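You operate a simulated robot arm through the tools that you are given. There is no shell and no other tool.

Carry out the task below with a simulated robot arm. There is one attempt and no reset: what you move stays moved.

Task
Save the job card's new limit, then test washer 30 against it.
Fine: it is hooked up; the card names programme, step and limit; one test.

Only the result counts: the job must be done as asked and must still hold three seconds after the hand-in. Knocking over, shifting, dropping, spilling or breaking anything else fails it.

Robot
A 7-joint arm with a three-finger gripper, fixed in place. Base frame: the origin is at the foot of the arm, x ahead of it, y to its left, z up. Readings come in mm, rad, newtons and seconds.
With the tool pointing down near the work surface it reaches from about 100 to 800 mm from the base axis. Its first joint turns from -2.897 to 2.897 rad. Payload 2.69 kg.
Tool frame: the origin (TCP) lies between the finger pads and is the grasp point; the fingertips stand 30 mm ahead of it; z points along the fingers, y is the line along which they close. Largest opening 128 mm; the body of the gripper starts 117 mm behind the TCP.
Orientation is that of the tool frame in the base frame, as a unit quaternion [x, y, z, w]. With the fingers straight down and closing along the base's y, the tool's x points along the base's -x, its y along +y and its z along -z.

Tools
- The arm moves only by the tool step_arm. Its argument "commands" is a list of rows, each an object (a shift or turn left out is 0, a gripper value left out holds the last) with "translation": the shift along the base's x, y, z in mm, a list of three; "angular": the turn, a rotation vector about the base's x, y, z in rad, a list of three. In form: [{"translation": [dx, dy, dz], "angular": [ax, ay, az]}, ...]. A call has 1 to 20 rows; each row is the pose to reach, as a shift and turn from the pose commanded when the call began. "claw" is the closure in counts, from 0 (fully open) to 255 (shut), set as the call begins (left out, the last holds). A row lasts 0.2 s, in which the tool goes at most 50 mm and 0.15 rad; a call with a longer step from one row to the next is refused whole, and so is a gripper value outside its range. Where a pose cannot be reached the arm comes as near as it can. A force on the tool above 40 N (or 10 N above the force at the start of the call, whichever is more), or a blocked arm, ends the call early, and 0.2 s more pass. Each finger halts on what it meets, pressing with about 31 N; the grip force reading is that of the motor and also rises with nothing between the fingers. The clock runs only during rows and for 0.2 s after the last one: add rows that repeat a pose to give the fingers time. It gives the time, the measured TCP pose, the force on the tool (base axes), the opening and the grip force at its end, in the units of the frame above (readings bear some noise), with the torque about the TCP (base axes, N m) and any sound that the robot's microphone picked up.
- Cameras (640 x 400 px; columns grow to the right, rows downward): "scene" is fixed at [390.8, -500.2, 1541.7]; the picture's right is [0.98, -0.20, 0.00], its down [-0.09, -0.46, -0.88] and it looks along [0.17, 0.87, -0.47] (base axes); focal length 331 px, centre (320, 200). "wrist" rides on the gripper at [58, 54, -131] in the tool frame; the picture's right is [-0.68, 0.74, 0.00], its down [-0.62, -0.57, -0.55] and it looks along [-0.40, -0.37, 0.84] (tool axes); focal length 234 px, centre (320, 200). There is no depth. A picture from a camera that has moved, and an enlarged one, comes with that camera's place and axes in the base frame and with its lens. The place of the scene camera against the robot may be out by one fixed shift of up to 18 mm in any direction.
- snapshot(camera): a new picture of that camera. The clock stands still meanwhile.
- move_column(by): slides the trunk up (or, below 0, down) by that many mm; the arm rides with it, the base frame stays. It gives what a move gives, with no picture.
- enlarge(camera, box): a new picture of the part [left, top, right, bottom] of that camera's present view, enlarged. The clock stands still meanwhile.
- sign_off(): hands the job in; it is judged then, once.

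Nothing tells you positions but the pictures and the camera data. Unless the task says otherwise, let go and move clear before handing in.

The tools are called as a command line: name --argument value ..., lists and objects as JSON in quotes. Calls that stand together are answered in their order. step_arm: Moves the arm, as the interface text tells. Its arguments: {"type":"object","properties":{"commands":{"type":"array","items":{"type":"object","properties":{"translation":{"type":"array","items":{"type":"number"}},"angular":{"type":"array","items":{"type":"number"}}}}},"claw":{"type":"number"}},"required":["commands"]} The other tools are called the same way: move_column (by) slides the trunk up or down; snapshot (camera) takes a picture; enlarge (camera, box) takes an enlarged picture of a part of a camera's view; sign_off () hands the job in.

At the start:

```text
time: 0.0
ee_pos: [528.4, 407.4, 1262.7]
tool_rot: [-0.001, 1.0, 0.0, 0.0]
wrist_force: [-0.5, 0.3, -0.2]
ft_torque: [0.02, 0.0, -0.01]
grip_width: 128.1
grasp_force: 0.1
trunk travel left (down, up): [-250.0, 100.0]
```

scene: 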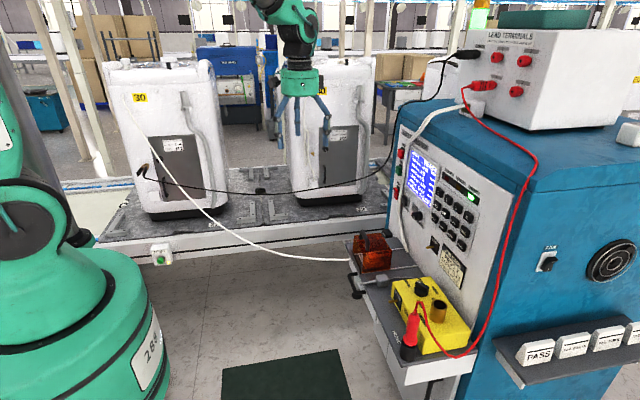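
wrist: 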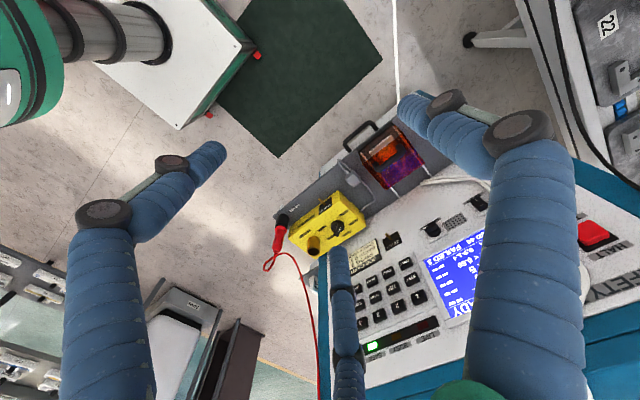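

I see a test bench with a tester (screen, keypad), a yellow box, an orange guarded item, and two washers on a conveyor. I'll look at the details up close before moving anything.

enlarge --camera "scene" --box '[380, 120, 500, 220]'

enlarge --camera "scene" --box '[340, 220, 500, 320]'

enlarge --camera "scene" --box '[420, 220, 480, 300]'

enlarge --camera "scene" --box '[440, 0, 640, 130]'

enlarge --camera "scene" --box '[90, 50, 250, 270]'

enlarge --camera "wrist" --box '[340, 180, 520, 370]'

enlarge --camera "wrist" --box '[260, 90, 440, 270]'

```text
4.00 times, centred on (440, 170) of scene
camera zoom: at [390.8, -500.2, 1541.7], right [0.98, -0.2, 0.0], down [-0.09, -0.46, -0.88], along [0.17, 0.87, -0.47], focal length 1326 px, centre (-160, 320)
```

zoom: 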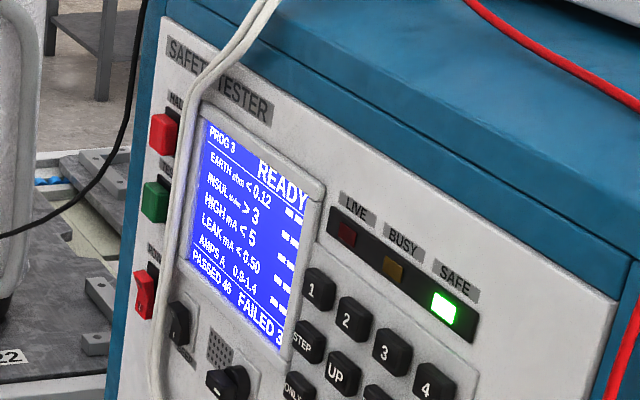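

```text
4.00 times, centred on (420, 270) of scene
camera zoom: at [390.8, -500.2, 1541.7], right [0.98, -0.2, 0.0], down [-0.09, -0.46, -0.88], along [0.17, 0.87, -0.47], focal length 1326 px, centre (-80, -80)
```

zoom: 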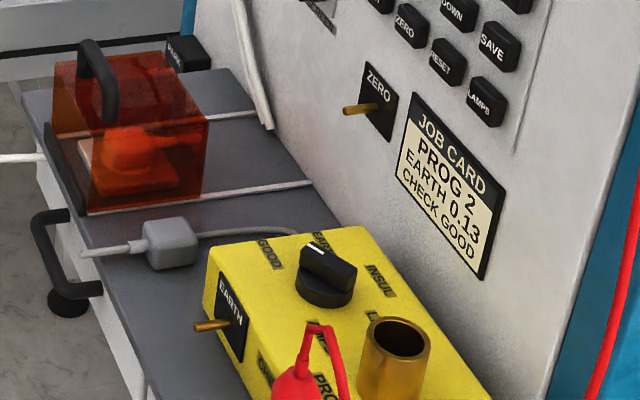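

```text
5.00 times, centred on (450, 260) of scene
camera zoom: at [390.8, -500.2, 1541.7], right [0.98, -0.2, 0.0], down [-0.09, -0.46, -0.88], along [0.17, 0.87, -0.47], focal length 1657 px, centre (-330, -100)
```

zoom: 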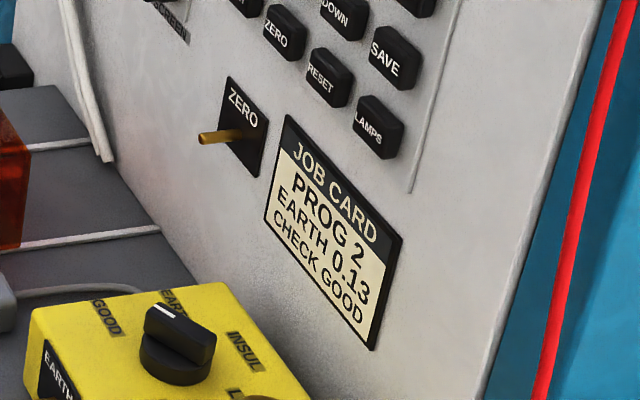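

```text
3.08 times, centred on (540, 65) of scene
camera zoom: at [390.8, -500.2, 1541.7], right [0.98, -0.2, 0.0], down [-0.09, -0.46, -0.88], along [0.17, 0.87, -0.47], focal length 1020 px, centre (-357, 615)
```

zoom: 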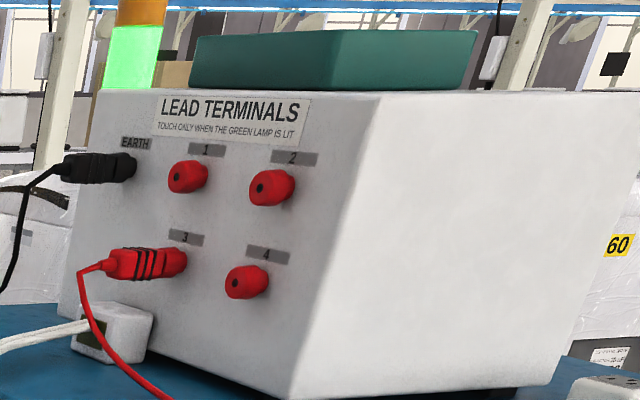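

```text
1.82 times, centred on (170, 160) of scene
camera zoom: at [390.8, -500.2, 1541.7], right [0.98, -0.2, 0.0], down [-0.09, -0.46, -0.88], along [0.17, 0.87, -0.47], focal length 603 px, centre (593, 273)
```

zoom: 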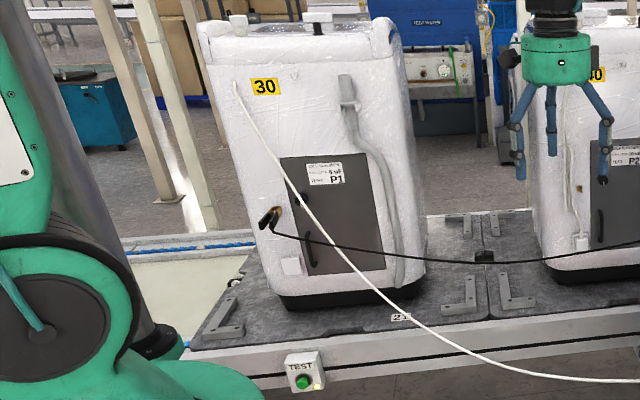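

```text
2.11 times, centred on (430, 275) of wrist
camera zoom: at [469.8, 458.9, 1392.5], right [0.68, 0.74, 0.0], down [0.62, -0.57, 0.55], along [0.4, -0.37, -0.84], focal length 493 px, centre (88, 42)
```

zoom: 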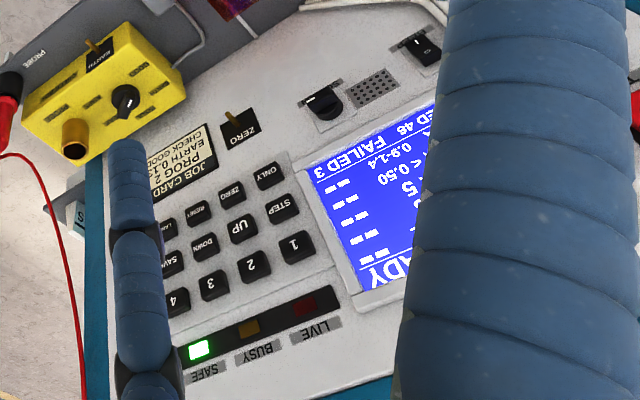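

```text
2.22 times, centred on (350, 180) of wrist
camera zoom: at [469.8, 458.9, 1392.5], right [0.68, 0.74, 0.0], down [0.62, -0.57, 0.55], along [0.4, -0.37, -0.84], focal length 520 px, centre (253, 244)
```

zoom: 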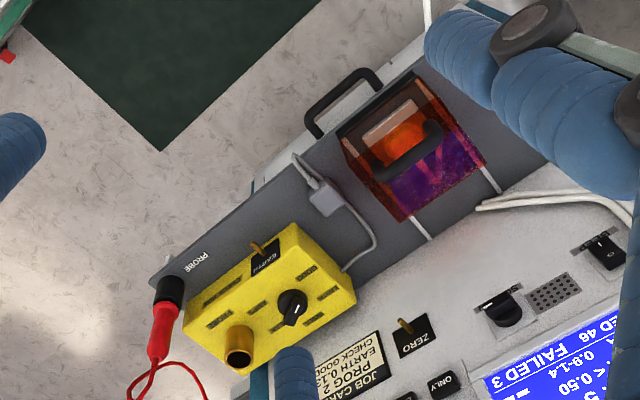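

The panel faces the robot at about x = 925, with the keypad at about y 170–270, z 1000–1100. The card reads PROG 2, EARTH 0.13, CHECK GOOD. I'll read the remaining labels before moving.

enlarge --camera "scene" --box '[385, 135, 445, 255]'

enlarge --camera "scene" --box '[385, 270, 485, 370]'

enlarge --camera "scene" --box '[340, 220, 420, 300]'

enlarge --camera "scene" --box '[425, 170, 485, 250]'

enlarge --camera "scene" --box '[480, 220, 640, 390]'

enlarge --camera "scene" --box '[130, 120, 230, 280]'

enlarge --camera "scene" --box '[270, 50, 400, 220]'

enlarge --camera "wrist" --box '[540, 130, 640, 330]'

enlarge --camera "wrist" --box '[340, 90, 440, 200]'

```text
3.33 times, centred on (415, 195) of scene
camera zoom: at [390.8, -500.2, 1541.7], right [0.98, -0.2, 0.0], down [-0.09, -0.46, -0.88], along [0.17, 0.87, -0.47], focal length 1105 px, centre (3, 217)
```

zoom: 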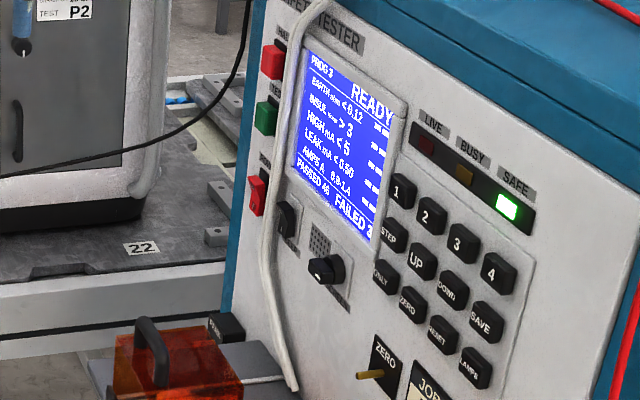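

```text
4.00 times, centred on (435, 320) of scene
camera zoom: at [390.8, -500.2, 1541.7], right [0.98, -0.2, 0.0], down [-0.09, -0.46, -0.88], along [0.17, 0.87, -0.47], focal length 1326 px, centre (-140, -280)
```

zoom: 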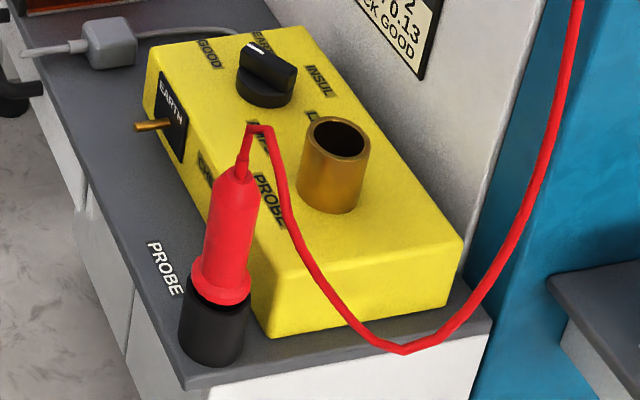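

```text
5.00 times, centred on (380, 260) of scene
camera zoom: at [390.8, -500.2, 1541.7], right [0.98, -0.2, 0.0], down [-0.09, -0.46, -0.88], along [0.17, 0.87, -0.47], focal length 1657 px, centre (20, -100)
```

zoom: 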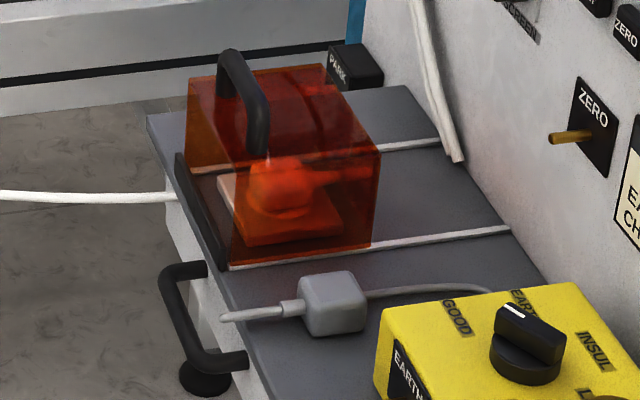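

```text
5.00 times, centred on (455, 210) of scene
camera zoom: at [390.8, -500.2, 1541.7], right [0.98, -0.2, 0.0], down [-0.09, -0.46, -0.88], along [0.17, 0.87, -0.47], focal length 1657 px, centre (-355, 150)
```

zoom: 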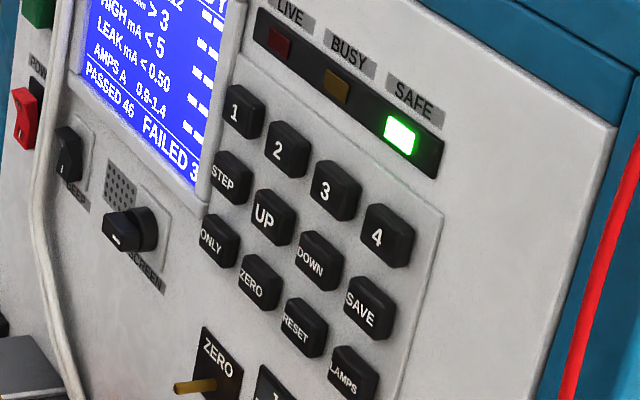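

```text
2.35 times, centred on (560, 305) of scene
camera zoom: at [390.8, -500.2, 1541.7], right [0.98, -0.2, 0.0], down [-0.09, -0.46, -0.88], along [0.17, 0.87, -0.47], focal length 780 px, centre (-245, -47)
```

zoom: 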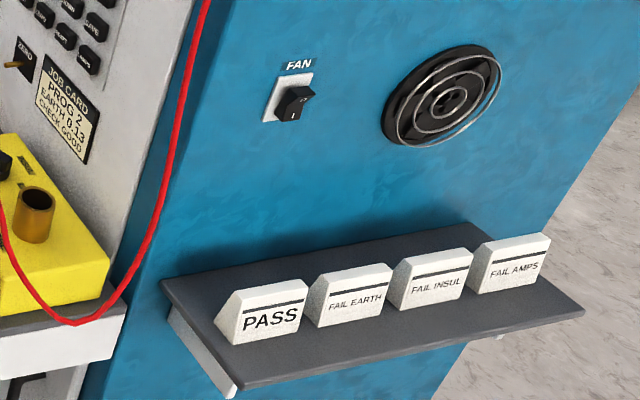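

```text
2.50 times, centred on (180, 200) of scene
camera zoom: at [390.8, -500.2, 1541.7], right [0.98, -0.2, 0.0], down [-0.09, -0.46, -0.88], along [0.17, 0.87, -0.47], focal length 829 px, centre (670, 200)
```

zoom: 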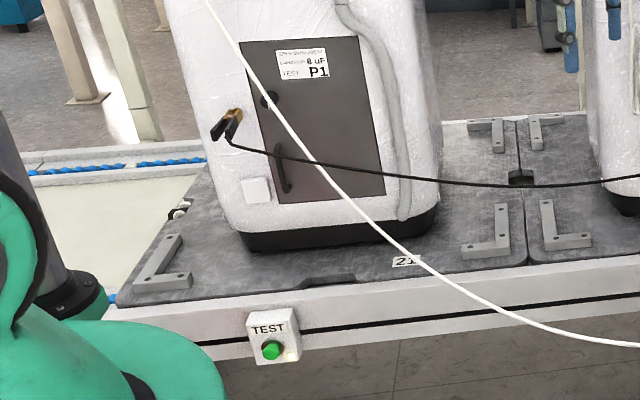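

```text
2.35 times, centred on (335, 135) of scene
camera zoom: at [390.8, -500.2, 1541.7], right [0.98, -0.2, 0.0], down [-0.09, -0.46, -0.88], along [0.17, 0.87, -0.47], focal length 780 px, centre (285, 353)
```

zoom: 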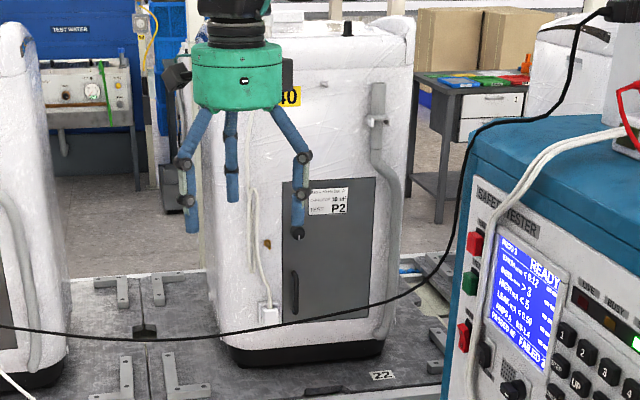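

```text
2.00 times, centred on (590, 230) of wrist
camera zoom: at [469.8, 458.9, 1392.5], right [0.68, 0.74, 0.0], down [0.62, -0.57, 0.55], along [0.4, -0.37, -0.84], focal length 468 px, centre (-220, 140)
```

zoom: 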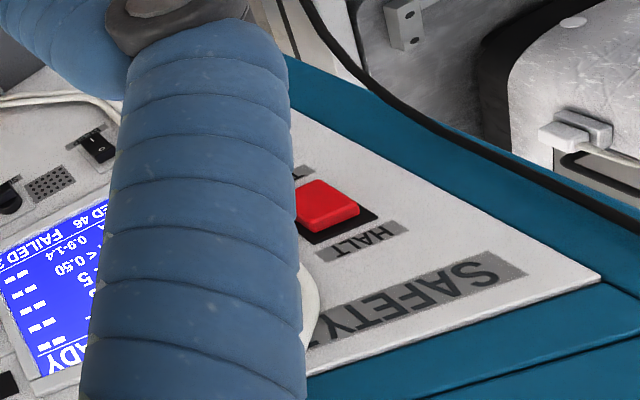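

```text
3.64 times, centred on (390, 145) of wrist
camera zoom: at [469.8, 458.9, 1392.5], right [0.68, 0.74, 0.0], down [0.62, -0.57, 0.55], along [0.4, -0.37, -0.84], focal length 852 px, centre (66, 400)
```

zoom: 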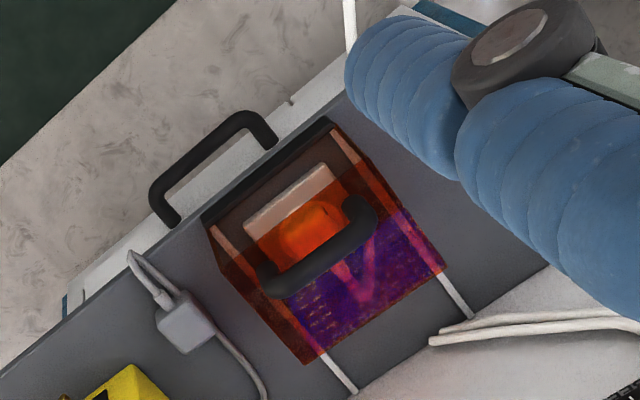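

Keys are about 47 mm apart ("1" near y 316, "2" near 270, "4" near 174) and the yellow box top is well below them, near z 820. I'll close the fingers and turn the tool to point at the panel (+x), standing off to get a better view.

step_arm --commands '[{"translation": [11, -14, -10], "angular": [0, -0.1428, 0]}, {"translation": [22, -28, -20], "angular": [0, -0.2856, 0]}, {"translation": [33, -42, -30], "angular": [0, -0.4284, 0]}, {"translation": [44, -56, -40], "angular": [0, -0.5712, 0]}, {"translation": [55, -70, -50], "angular": [0, -0.714, 0]}, {"translation": [66, -84, -60], "angular": [0, -0.8568, 0]}, {"translation": [77, -98, -70], "angular": [0, -0.9996, 0]}, {"translation": [88, -112, -80], "angular": [0, -1.1424, 0]}, {"translation": [99, -126, -90], "angular": [0, -1.2852, 0]}, {"translation": [110, -140, -100], "angular": [0, -1.428, 0]}, {"translation": [122, -157, -112], "angular": [0, -1.5708, 0]}, {"translation": [122, -157, -112], "angular": [0, -1.5708, 0]}]' --claw 255

```text
time: 2.6
ee_pos: [651.3, 251.4, 1150.9]
tool_rot: [0.0, 0.707, 0.0, 0.707]
wrist_force: [0.0, 0.4, -0.1]
ft_torque: [-0.01, -0.03, -0.03]
grip_width: 2.2
grasp_force: 30.6
trunk travel left (down, up): [-250.0, 100.0]
```

The tool now points at the panel. I'll take fresh pictures to locate the keys precisely.

snapshot --camera "wrist"

snapshot --camera "scene"

```text
taken
camera wrist: at [520.1, 302.0, 1091.0], right [0.0, 0.74, 0.68], down [-0.55, -0.57, 0.62], along [0.84, -0.37, 0.4], focal length 234 px, centre (320, 200)
```

wrist: 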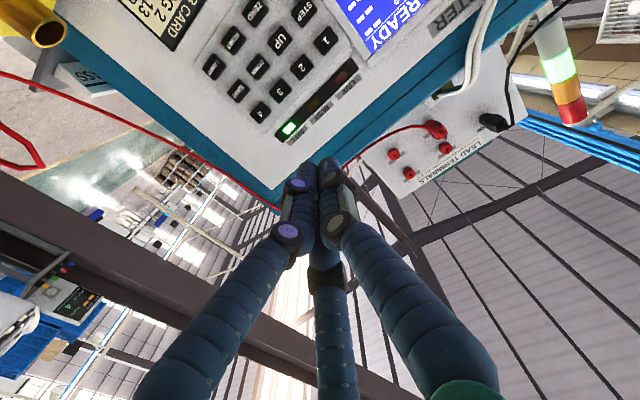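

```text
taken
```

scene: 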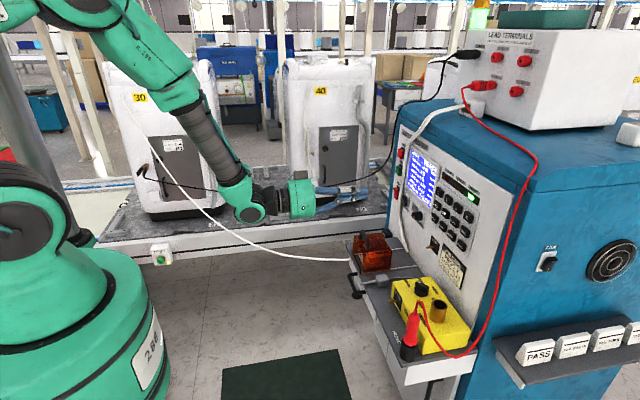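

enlarge --camera "wrist" --box '[180, 0, 380, 150]'

enlarge --camera "scene" --box '[425, 170, 485, 250]'

enlarge --camera "scene" --box '[385, 125, 445, 205]'

```text
2.67 times, centred on (280, 75) of wrist
camera zoom: at [520.1, 302.0, 1091.0], right [0.0, 0.74, 0.68], down [-0.55, -0.57, 0.62], along [0.84, -0.37, 0.4], focal length 624 px, centre (427, 533)
```

zoom: 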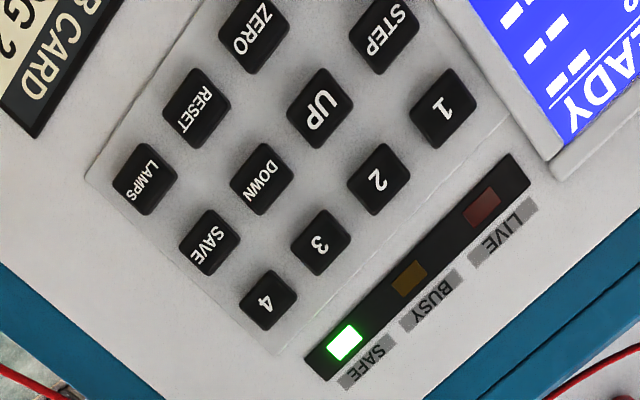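

```text
5.00 times, centred on (455, 210) of scene
camera zoom: at [390.8, -500.2, 1541.7], right [0.98, -0.2, 0.0], down [-0.09, -0.46, -0.88], along [0.17, 0.87, -0.47], focal length 1657 px, centre (-355, 150)
```

zoom: 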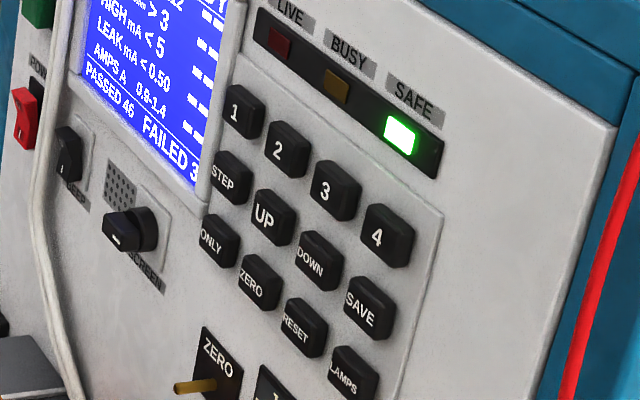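

```text
5.00 times, centred on (415, 165) of scene
camera zoom: at [390.8, -500.2, 1541.7], right [0.98, -0.2, 0.0], down [-0.09, -0.46, -0.88], along [0.17, 0.87, -0.47], focal length 1657 px, centre (-155, 375)
```

zoom: 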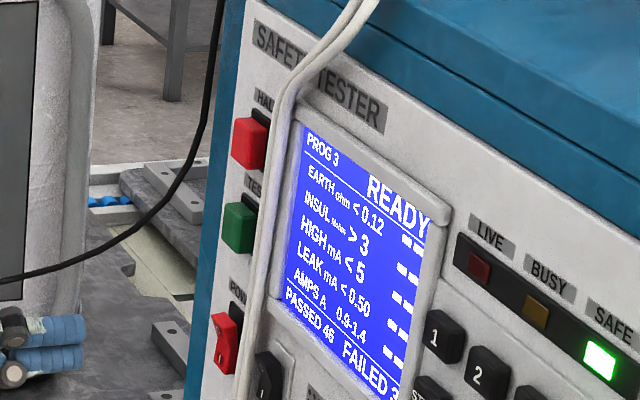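

The key grid is now located: y = 313, 265, 215, 166 for the columns, z = 1090 and 1044 for the top two rows, with faces near x = 928. The green panel button is labelled TEST. I'll move to stand in front of key "2".

step_arm --commands '[{"translation": [0, 7, -30]}, {"translation": [20, 14, -61]}, {"translation": [60, 14, -61]}, {"translation": [100, 14, -61]}, {"translation": [140, 14, -61]}, {"translation": [180, 14, -61]}, {"translation": [210, 14, -61]}, {"translation": [228, 14, -61]}, {"translation": [228, 14, -61]}]'

snapshot --camera "wrist"

enlarge --camera "scene" --box '[385, 150, 485, 250]'

```text
time: 4.6
ee_pos: [879.8, 263.4, 1089.3]
tool_rot: [0.0, 0.707, 0.0, 0.707]
wrist_force: [0.4, -0.6, -0.6]
ft_torque: [-0.02, -0.01, -0.01]
grip_width: 2.4
grasp_force: 31.0
trunk travel left (down, up): [-250.0, 100.0]
```

```text
taken
camera wrist: at [747.5, 315.1, 1030.2], right [0.0, 0.74, 0.68], down [-0.55, -0.57, 0.62], along [0.84, -0.37, 0.4], focal length 234 px, centre (320, 200)
```

wrist: 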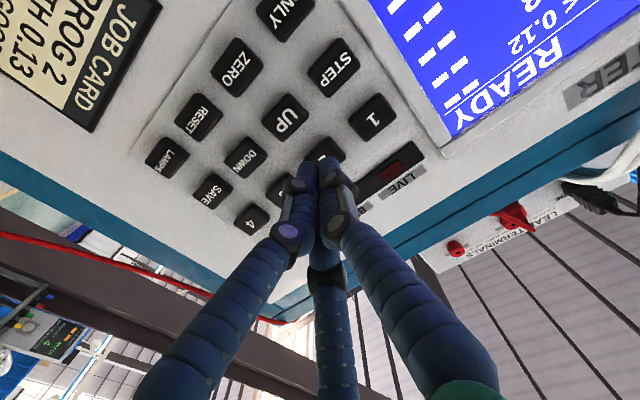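

```text
4.00 times, centred on (435, 200) of scene
camera zoom: at [390.8, -500.2, 1541.7], right [0.98, -0.2, 0.0], down [-0.09, -0.46, -0.88], along [0.17, 0.87, -0.47], focal length 1326 px, centre (-140, 200)
```

zoom: 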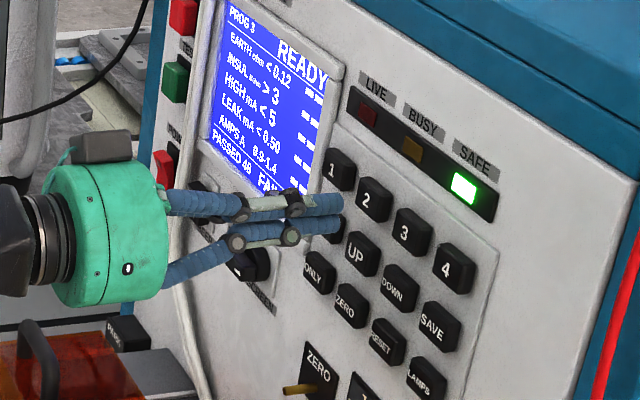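

The tip stands in front of "2". I'll advance slowly while watching the force.

step_arm --commands '[{"translation": [5, 0.5, 0]}, {"translation": [10, 0.5, 0]}, {"translation": [13, 0.5, 0]}, {"translation": [16, 0.5, 0]}]'

enlarge --camera "scene" --box '[385, 150, 485, 250]'

snapshot --camera "wrist"

```text
time: 5.6
ee_pos: [894.9, 263.1, 1089.1]
tool_rot: [0.0, 0.708, 0.0, 0.707]
wrist_force: [0.8, 1.3, 0.1]
ft_torque: [0.03, -0.02, -0.02]
grip_width: 2.0
grasp_force: 31.0
trunk travel left (down, up): [-250.0, 100.0]
```

```text
4.00 times, centred on (435, 200) of scene
camera zoom: at [390.8, -500.2, 1541.7], right [0.98, -0.2, 0.0], down [-0.09, -0.46, -0.88], along [0.17, 0.87, -0.47], focal length 1326 px, centre (-140, 200)
```

zoom: 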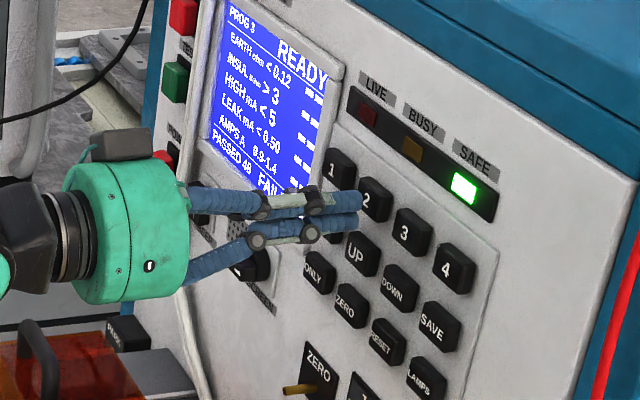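

```text
taken
camera wrist: at [763.2, 316.3, 1029.9], right [0.0, 0.74, 0.68], down [-0.55, -0.57, 0.62], along [0.84, -0.37, 0.4], focal length 234 px, centre (320, 200)
```

wrist: 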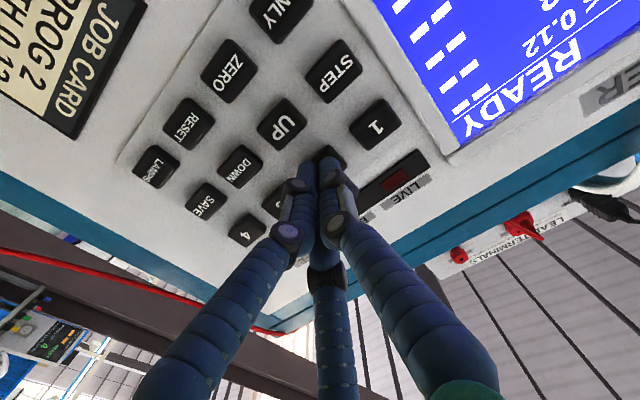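

step_arm --commands '[{"translation": [1, 1, 1]}, {"translation": [3, 1, 1]}, {"translation": [5, 1, 1]}]'

enlarge --camera "scene" --box '[385, 150, 485, 250]'

```text
time: 6.4
ee_pos: [900.3, 265.5, 1089.9]
tool_rot: [-0.001, 0.707, 0.001, 0.707]
wrist_force: [-0.2, -0.1, -0.1]
ft_torque: [0.0, 0.04, 0.02]
grip_width: 2.1
grasp_force: 31.3
trunk travel left (down, up): [-250.0, 100.0]
```

```text
4.00 times, centred on (435, 200) of scene
camera zoom: at [390.8, -500.2, 1541.7], right [0.98, -0.2, 0.0], down [-0.09, -0.46, -0.88], along [0.17, 0.87, -0.47], focal length 1326 px, centre (-140, 200)
```

zoom: 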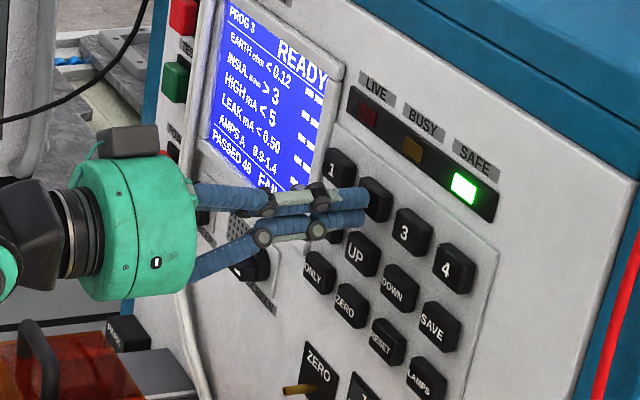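

step_arm --commands '[{"translation": [1.5, 0, 0]}, {"translation": [3, 0, 0]}]'

enlarge --camera "scene" --box '[385, 150, 485, 250]'

```text
time: 7.0
ee_pos: [902.9, 266.3, 1090.7]
tool_rot: [0.001, 0.707, 0.0, 0.707]
wrist_force: [-0.7, -0.1, -0.1]
ft_torque: [0.03, 0.01, -0.01]
grip_width: 1.9
grasp_force: 31.5
trunk travel left (down, up): [-250.0, 100.0]
```

```text
4.00 times, centred on (435, 200) of scene
camera zoom: at [390.8, -500.2, 1541.7], right [0.98, -0.2, 0.0], down [-0.09, -0.46, -0.88], along [0.17, 0.87, -0.47], focal length 1326 px, centre (-140, 200)
```

zoom: 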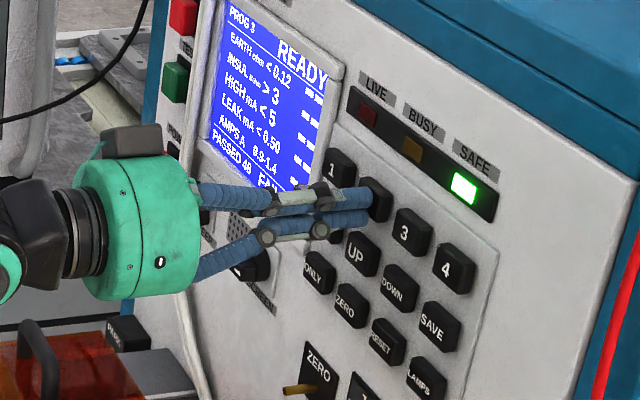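

step_arm --commands '[{"translation": [1, 0, 0]}, {"translation": [2, 0, 0]}, {"translation": [3, 0, 0]}]'

enlarge --camera "scene" --box '[385, 150, 485, 250]'

```text
time: 7.8
ee_pos: [905.1, 266.0, 1091.0]
tool_rot: [0.001, 0.707, -0.001, 0.707]
wrist_force: [-0.6, -0.1, -0.6]
ft_torque: [0.02, -0.01, 0.03]
grip_width: 6.1
grasp_force: 31.4
trunk travel left (down, up): [-250.0, 100.0]
```

```text
4.00 times, centred on (435, 200) of scene
camera zoom: at [390.8, -500.2, 1541.7], right [0.98, -0.2, 0.0], down [-0.09, -0.46, -0.88], along [0.17, 0.87, -0.47], focal length 1326 px, centre (-140, 200)
```

zoom: 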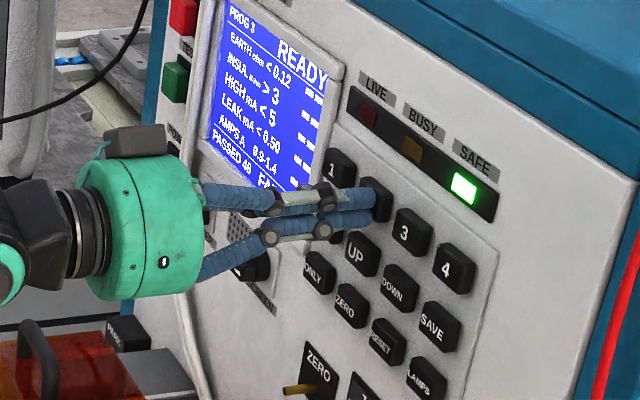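

The grip reading jumped to 6 mm while the force stayed low; I'll look at the tip before pressing further.

enlarge --camera "wrist" --box '[240, 80, 420, 240]'

enlarge --camera "scene" --box '[425, 185, 465, 225]'

```text
2.50 times, centred on (330, 160) of wrist
camera zoom: at [773.9, 317.4, 1030.9], right [0.0, 0.74, 0.68], down [-0.55, -0.57, 0.62], along [0.84, -0.37, 0.4], focal length 585 px, centre (295, 300)
```

zoom: 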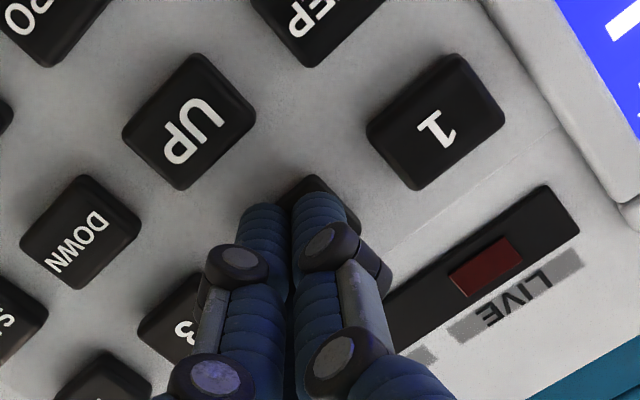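

```text
10.00 times, centred on (445, 205) of scene
camera zoom: at [390.8, -500.2, 1541.7], right [0.98, -0.2, 0.0], down [-0.09, -0.46, -0.88], along [0.17, 0.87, -0.47], focal length 3314 px, centre (-930, 150)
```

zoom: 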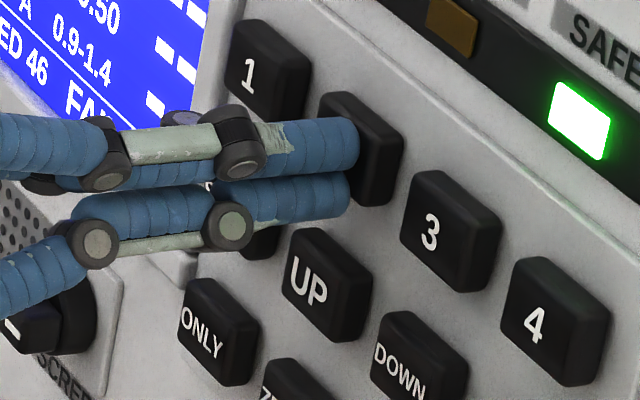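

step_arm --commands '[{"translation": [1, 0, 0]}, {"translation": [2, 0, 0]}]'

enlarge --camera "scene" --box '[385, 150, 485, 250]'

```text
time: 8.4
ee_pos: [907.7, 265.3, 1090.8]
tool_rot: [0.0, 0.707, 0.0, 0.707]
wrist_force: [-1.8, 0.1, -0.9]
ft_torque: [0.02, 0.01, 0.01]
grip_width: 6.1
grasp_force: 30.8
trunk travel left (down, up): [-250.0, 100.0]
```

```text
4.00 times, centred on (435, 200) of scene
camera zoom: at [390.8, -500.2, 1541.7], right [0.98, -0.2, 0.0], down [-0.09, -0.46, -0.88], along [0.17, 0.87, -0.47], focal length 1326 px, centre (-140, 200)
```

zoom: 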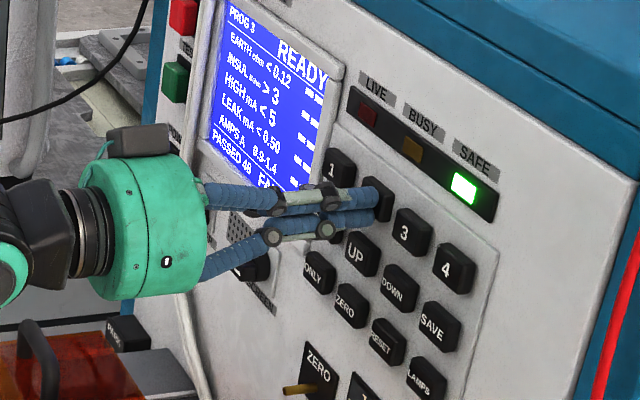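

step_arm --commands '[{"translation": [1, 0, 0]}, {"translation": [2, 0, 0]}]'

enlarge --camera "scene" --box '[385, 150, 485, 250]'

```text
time: 9.0
ee_pos: [908.6, 265.3, 1091.9]
tool_rot: [0.0, 0.707, 0.0, 0.707]
wrist_force: [-4.0, 0.5, -1.3]
ft_torque: [0.01, 0.0, 0.02]
grip_width: 6.2
grasp_force: 31.5
trunk travel left (down, up): [-250.0, 100.0]
heard: click
```

```text
4.00 times, centred on (435, 200) of scene
camera zoom: at [390.8, -500.2, 1541.7], right [0.98, -0.2, 0.0], down [-0.09, -0.46, -0.88], along [0.17, 0.87, -0.47], focal length 1326 px, centre (-140, 200)
```

zoom: 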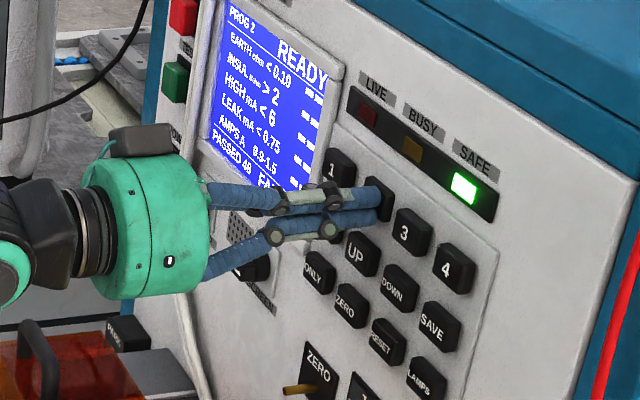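

A click was heard and the display now shows PROG 2 with EARTH < 0.10, so the press depth is known (TCP x about 909). Next is one press of STEP.

step_arm --commands '[{"translation": [-20, 0, 0]}, {"translation": [-20, 24, -23]}, {"translation": [-20, 47, -46]}, {"translation": [-10, 47, -46]}, {"translation": [-5, 47, -46]}, {"translation": [-2.5, 47, -46]}, {"translation": [-1, 47, -46]}, {"translation": [0, 47, -46]}, {"translation": [0.5, 47, -46]}, {"translation": [-15, 47, -46]}]'

enlarge --camera "scene" --box '[385, 150, 485, 250]'

enlarge --camera "scene" --box '[405, 140, 445, 210]'

```text
time: 11.2
ee_pos: [895.7, 313.2, 1043.0]
tool_rot: [0.0, 0.707, 0.0, 0.707]
wrist_force: [-0.2, -0.4, 0.0]
ft_torque: [0.0, -0.01, -0.01]
grip_width: 2.0
grasp_force: 31.6
trunk travel left (down, up): [-250.0, 100.0]
heard: click
```

```text
4.00 times, centred on (435, 200) of scene
camera zoom: at [390.8, -500.2, 1541.7], right [0.98, -0.2, 0.0], down [-0.09, -0.46, -0.88], along [0.17, 0.87, -0.47], focal length 1326 px, centre (-140, 200)
```

zoom: 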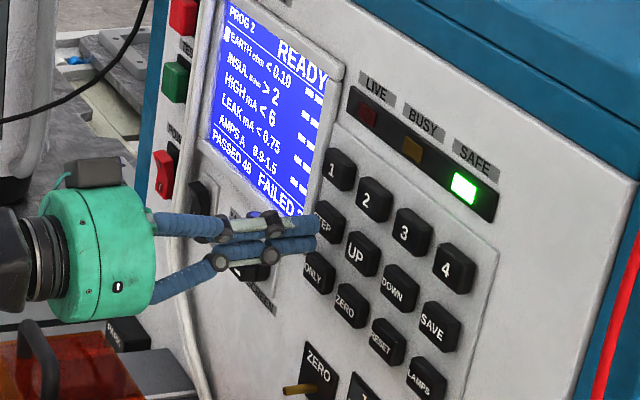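

```text
5.71 times, centred on (425, 175) of scene
camera zoom: at [390.8, -500.2, 1541.7], right [0.98, -0.2, 0.0], down [-0.09, -0.46, -0.88], along [0.17, 0.87, -0.47], focal length 1894 px, centre (-280, 343)
```

zoom: 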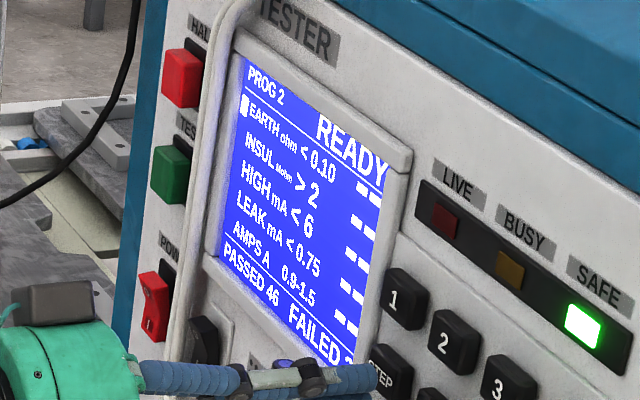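

The cursor marker is at the EARTH line. Now one press of UP to see the increment.

step_arm --commands '[{"translation": [-6, -20, 0]}, {"translation": [-6, -47, 0]}, {"translation": [5, -47, 0]}, {"translation": [10, -47, 0]}, {"translation": [12.5, -47, 0]}, {"translation": [14, -47, 0]}, {"translation": [15, -47, 0]}, {"translation": [15.5, -47, 0]}, {"translation": [0, -47, 0]}]'

enlarge --camera "scene" --box '[405, 140, 445, 210]'

```text
time: 13.2
ee_pos: [895.4, 264.7, 1046.5]
tool_rot: [0.0, 0.707, 0.0, 0.707]
wrist_force: [0.4, 0.0, -0.1]
ft_torque: [0.02, 0.03, 0.0]
grip_width: 2.2
grasp_force: 31.8
trunk travel left (down, up): [-250.0, 100.0]
heard: click
```

```text
5.71 times, centred on (425, 175) of scene
camera zoom: at [390.8, -500.2, 1541.7], right [0.98, -0.2, 0.0], down [-0.09, -0.46, -0.88], along [0.17, 0.87, -0.47], focal length 1894 px, centre (-280, 343)
```

zoom: 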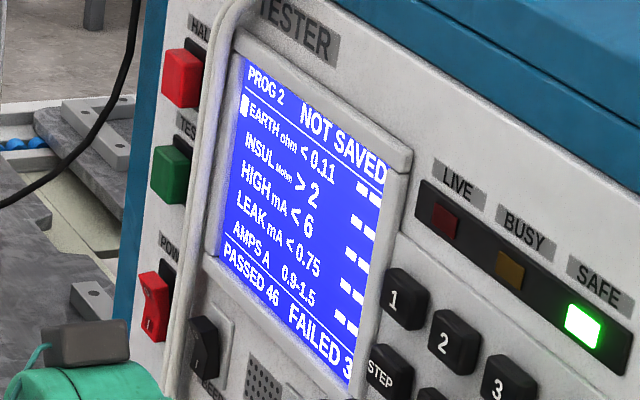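

The limit went up 0.01 to 0.11 and shows NOT SAVED. Two more UP presses are needed.

step_arm --commands '[{"translation": [8, 0, 0]}, {"translation": [12.5, 0, 0]}, {"translation": [14, 0, 0]}, {"translation": [15, 0, 0]}, {"translation": [15.5, 0, 0]}, {"translation": [0, 0, 0]}]'

enlarge --camera "scene" --box '[405, 140, 445, 210]'

```text
time: 14.6
ee_pos: [896.3, 266.3, 1045.7]
tool_rot: [0.001, 0.707, -0.001, 0.707]
wrist_force: [0.0, -1.2, 0.4]
ft_torque: [-0.02, 0.03, 0.0]
grip_width: 2.3
grasp_force: 31.9
trunk travel left (down, up): [-250.0, 100.0]
heard: click
```

```text
5.71 times, centred on (425, 175) of scene
camera zoom: at [390.8, -500.2, 1541.7], right [0.98, -0.2, 0.0], down [-0.09, -0.46, -0.88], along [0.17, 0.87, -0.47], focal length 1894 px, centre (-280, 343)
```

zoom: 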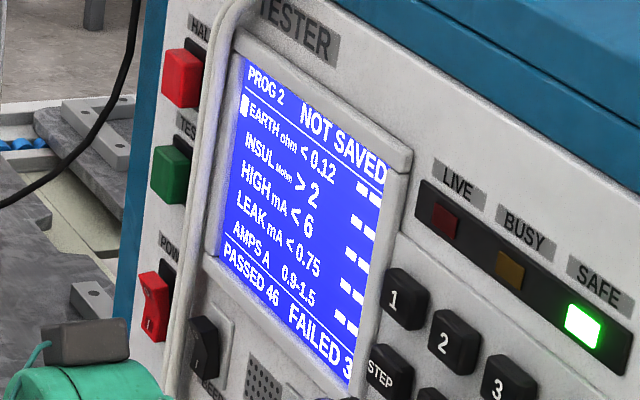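

It now reads 0.12; one more UP press.

step_arm --commands '[{"translation": [8, 0, 0]}, {"translation": [12.5, 0, 0]}, {"translation": [14, 0, 0]}, {"translation": [15, 0, 0]}, {"translation": [15.5, 0, 0]}, {"translation": [0, 0, 0]}]'

enlarge --camera "scene" --box '[405, 140, 445, 210]'

```text
time: 16.0
ee_pos: [895.0, 265.2, 1044.6]
tool_rot: [0.001, 0.707, 0.0, 0.708]
wrist_force: [0.4, -0.1, 0.3]
ft_torque: [0.01, 0.0, -0.03]
grip_width: 2.2
grasp_force: 31.7
trunk travel left (down, up): [-250.0, 100.0]
heard: click
```

```text
5.71 times, centred on (425, 175) of scene
camera zoom: at [390.8, -500.2, 1541.7], right [0.98, -0.2, 0.0], down [-0.09, -0.46, -0.88], along [0.17, 0.87, -0.47], focal length 1894 px, centre (-280, 343)
```

zoom: 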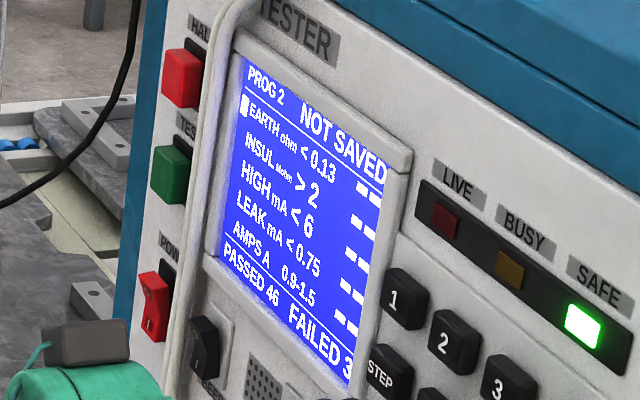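

It reads 0.13 NOT SAVED. Now I'll move to SAVE (y about 166) and press once.

step_arm --commands '[{"translation": [-15, -10, 0]}, {"translation": [-15, -50, 0]}, {"translation": [-15, -90, 0]}, {"translation": [-10, -99.5, 0]}, {"translation": [0, -99.5, 0]}, {"translation": [8, -99.5, 0]}, {"translation": [12.5, -99.5, 0]}, {"translation": [14, -99.5, 0]}, {"translation": [15, -99.5, 0]}, {"translation": [15.5, -99.5, 0]}, {"translation": [0, -99.5, 0]}]'

enlarge --camera "scene" --box '[405, 140, 445, 210]'

```text
time: 18.4
ee_pos: [895.4, 164.8, 1045.2]
tool_rot: [0.001, 0.706, 0.0, 0.708]
wrist_force: [-0.4, -0.1, -0.8]
ft_torque: [0.0, -0.01, 0.0]
grip_width: 1.9
grasp_force: 32.0
trunk travel left (down, up): [-250.0, 100.0]
heard: click
```

```text
5.71 times, centred on (425, 175) of scene
camera zoom: at [390.8, -500.2, 1541.7], right [0.98, -0.2, 0.0], down [-0.09, -0.46, -0.88], along [0.17, 0.87, -0.47], focal length 1894 px, centre (-280, 343)
```

zoom: 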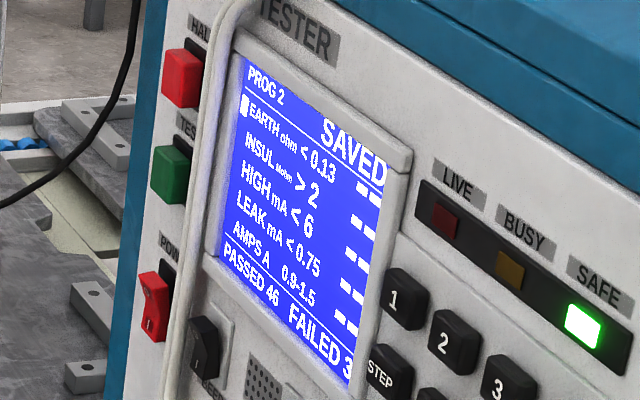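

The display shows SAVED at 0.13. Now I need the green TEST button at the left of the panel (roughly y 605, z 1048), next to a hanging white cord. I'll back off, roll the tool so its narrow side faces the cord, and look.

step_arm --commands '[{"translation": [-40, 0, 10]}, {"translation": [-80, 0, 20]}, {"translation": [-120, 0, 30], "angular": [0.14, 0, 0]}, {"translation": [-160, 0, 40], "angular": [0.28, 0, 0]}, {"translation": [-190, 25, 50], "angular": [0.42, 0, 0]}, {"translation": [-195, 50, 55], "angular": [0.56, 0, 0]}, {"translation": [-195, 75, 55], "angular": [0.7, 0, 0]}, {"translation": [-195, 100, 55], "angular": [0.84, 0, 0]}, {"translation": [-195, 125, 55], "angular": [0.98, 0, 0]}, {"translation": [-195, 150, 55], "angular": [1.12, 0, 0]}, {"translation": [-195, 175, 55], "angular": [1.26, 0, 0]}, {"translation": [-195, 200, 55], "angular": [1.4, 0, 0]}, {"translation": [-195, 235, 55], "angular": [1.5, 0, 0]}, {"translation": [-195, 235, 55], "angular": [1.5708, 0, 0]}, {"translation": [-195, 235, 55], "angular": [1.5708, 0, 0]}]'

snapshot --camera "wrist"

snapshot --camera "scene"

```text
time: 21.6
ee_pos: [893.8, 540.2, 1259.8]
tool_rot: [0.514, 0.635, 0.374, 0.439]
wrist_force: [0.7, 0.1, -1.9]
ft_torque: [0.04, -0.13, 0.07]
grip_width: 2.1
grasp_force: 32.0
out of reach, approached as far as the arm can: row 3, 4, 5, 6, 7, 8, 9, 10, 11, 12, 13, 14, 15
trunk travel left (down, up): [-250.0, 100.0]
```

```text
taken
camera wrist: at [781.2, 602.3, 1342.1], right [0.3, -0.52, 0.8], down [-0.65, -0.73, -0.23], along [0.7, -0.45, -0.55], focal length 234 px, centre (320, 200)
```

wrist: 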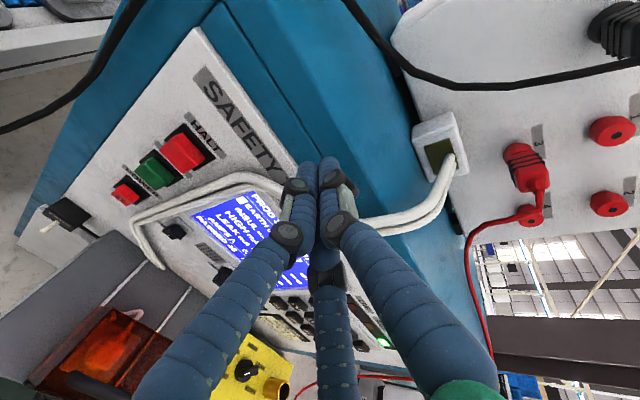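

```text
taken
```

scene: 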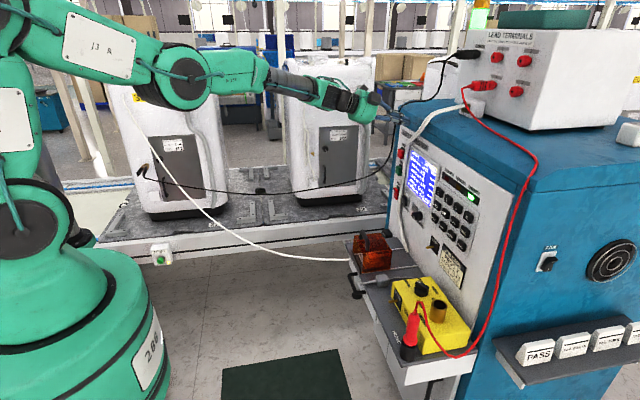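

The roll in that direction ran into joint limits and the arm drifted to a stretched pose near the top-left of the tester. Nothing seems touched; I'll check closely around the hand and the black lead before moving.

enlarge --camera "scene" --box '[300, 60, 460, 180]'

enlarge --camera "scene" --box '[350, 80, 430, 150]'

enlarge --camera "wrist" --box '[90, 60, 290, 290]'

```text
3.33 times, centred on (380, 120) of scene
camera zoom: at [390.8, -500.2, 1541.7], right [0.98, -0.2, 0.0], down [-0.09, -0.46, -0.88], along [0.17, 0.87, -0.47], focal length 1105 px, centre (120, 467)
```

zoom: 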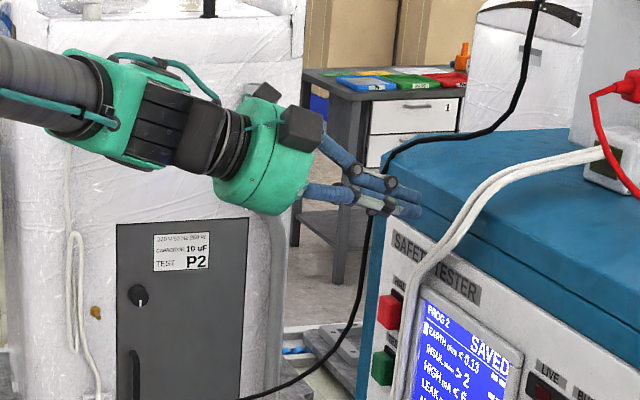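

```text
5.71 times, centred on (390, 115) of scene
camera zoom: at [390.8, -500.2, 1541.7], right [0.98, -0.2, 0.0], down [-0.09, -0.46, -0.88], along [0.17, 0.87, -0.47], focal length 1894 px, centre (-80, 686)
```

zoom: 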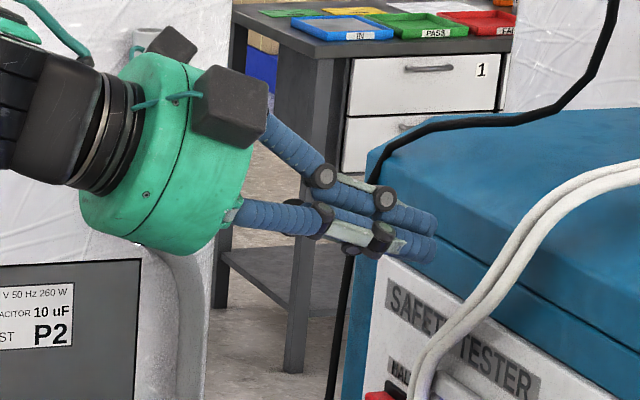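

```text
1.74 times, centred on (190, 175) of wrist
camera zoom: at [781.2, 602.3, 1342.1], right [0.3, -0.52, 0.8], down [-0.65, -0.73, -0.23], along [0.7, -0.45, -0.55], focal length 407 px, centre (546, 244)
```

zoom: 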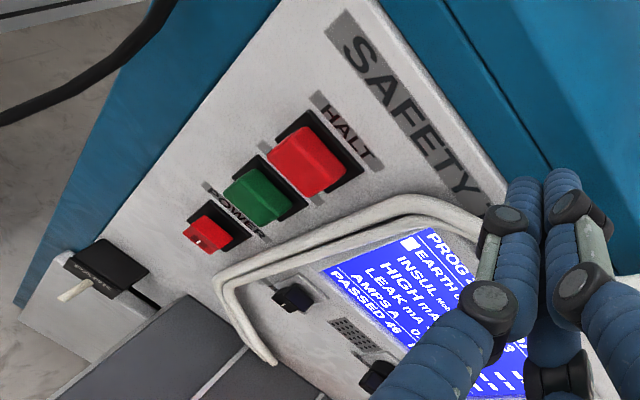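

The hand is beside the tester's top front edge, and the pictures show no contact. From this view the TEST button is at about (932, 604, 1050), the white cord is near y 568, and the black lead hangs beyond y 690. I'll make a small test move backward to see how the arm recovers.

step_arm --commands '[{"translation": [-20, 0, 10]}]'

```text
time: 22.0
ee_pos: [872.1, 543.4, 1281.4]
tool_rot: [0.514, 0.636, 0.374, 0.438]
wrist_force: [-0.8, 0.7, 0.3]
ft_torque: [-0.02, 0.05, 0.06]
grip_width: 1.9
grasp_force: 31.3
out of reach, approached as far as the arm can: row 1
trunk travel left (down, up): [-250.0, 100.0]
```

step_arm --commands '[{"angular": [-0.14, 0, 0]}, {"angular": [-0.28, 0, 0]}, {"angular": [-0.42, 0, 0]}]'

```text
time: 22.8
ee_pos: [871.0, 543.0, 1281.0]
tool_rot: [0.411, 0.699, 0.234, 0.536]
wrist_force: [0.6, 0.4, 0.1]
ft_torque: [0.05, -0.02, -0.03]
grip_width: 2.1
grasp_force: 31.0
trunk travel left (down, up): [-250.0, 100.0]
```

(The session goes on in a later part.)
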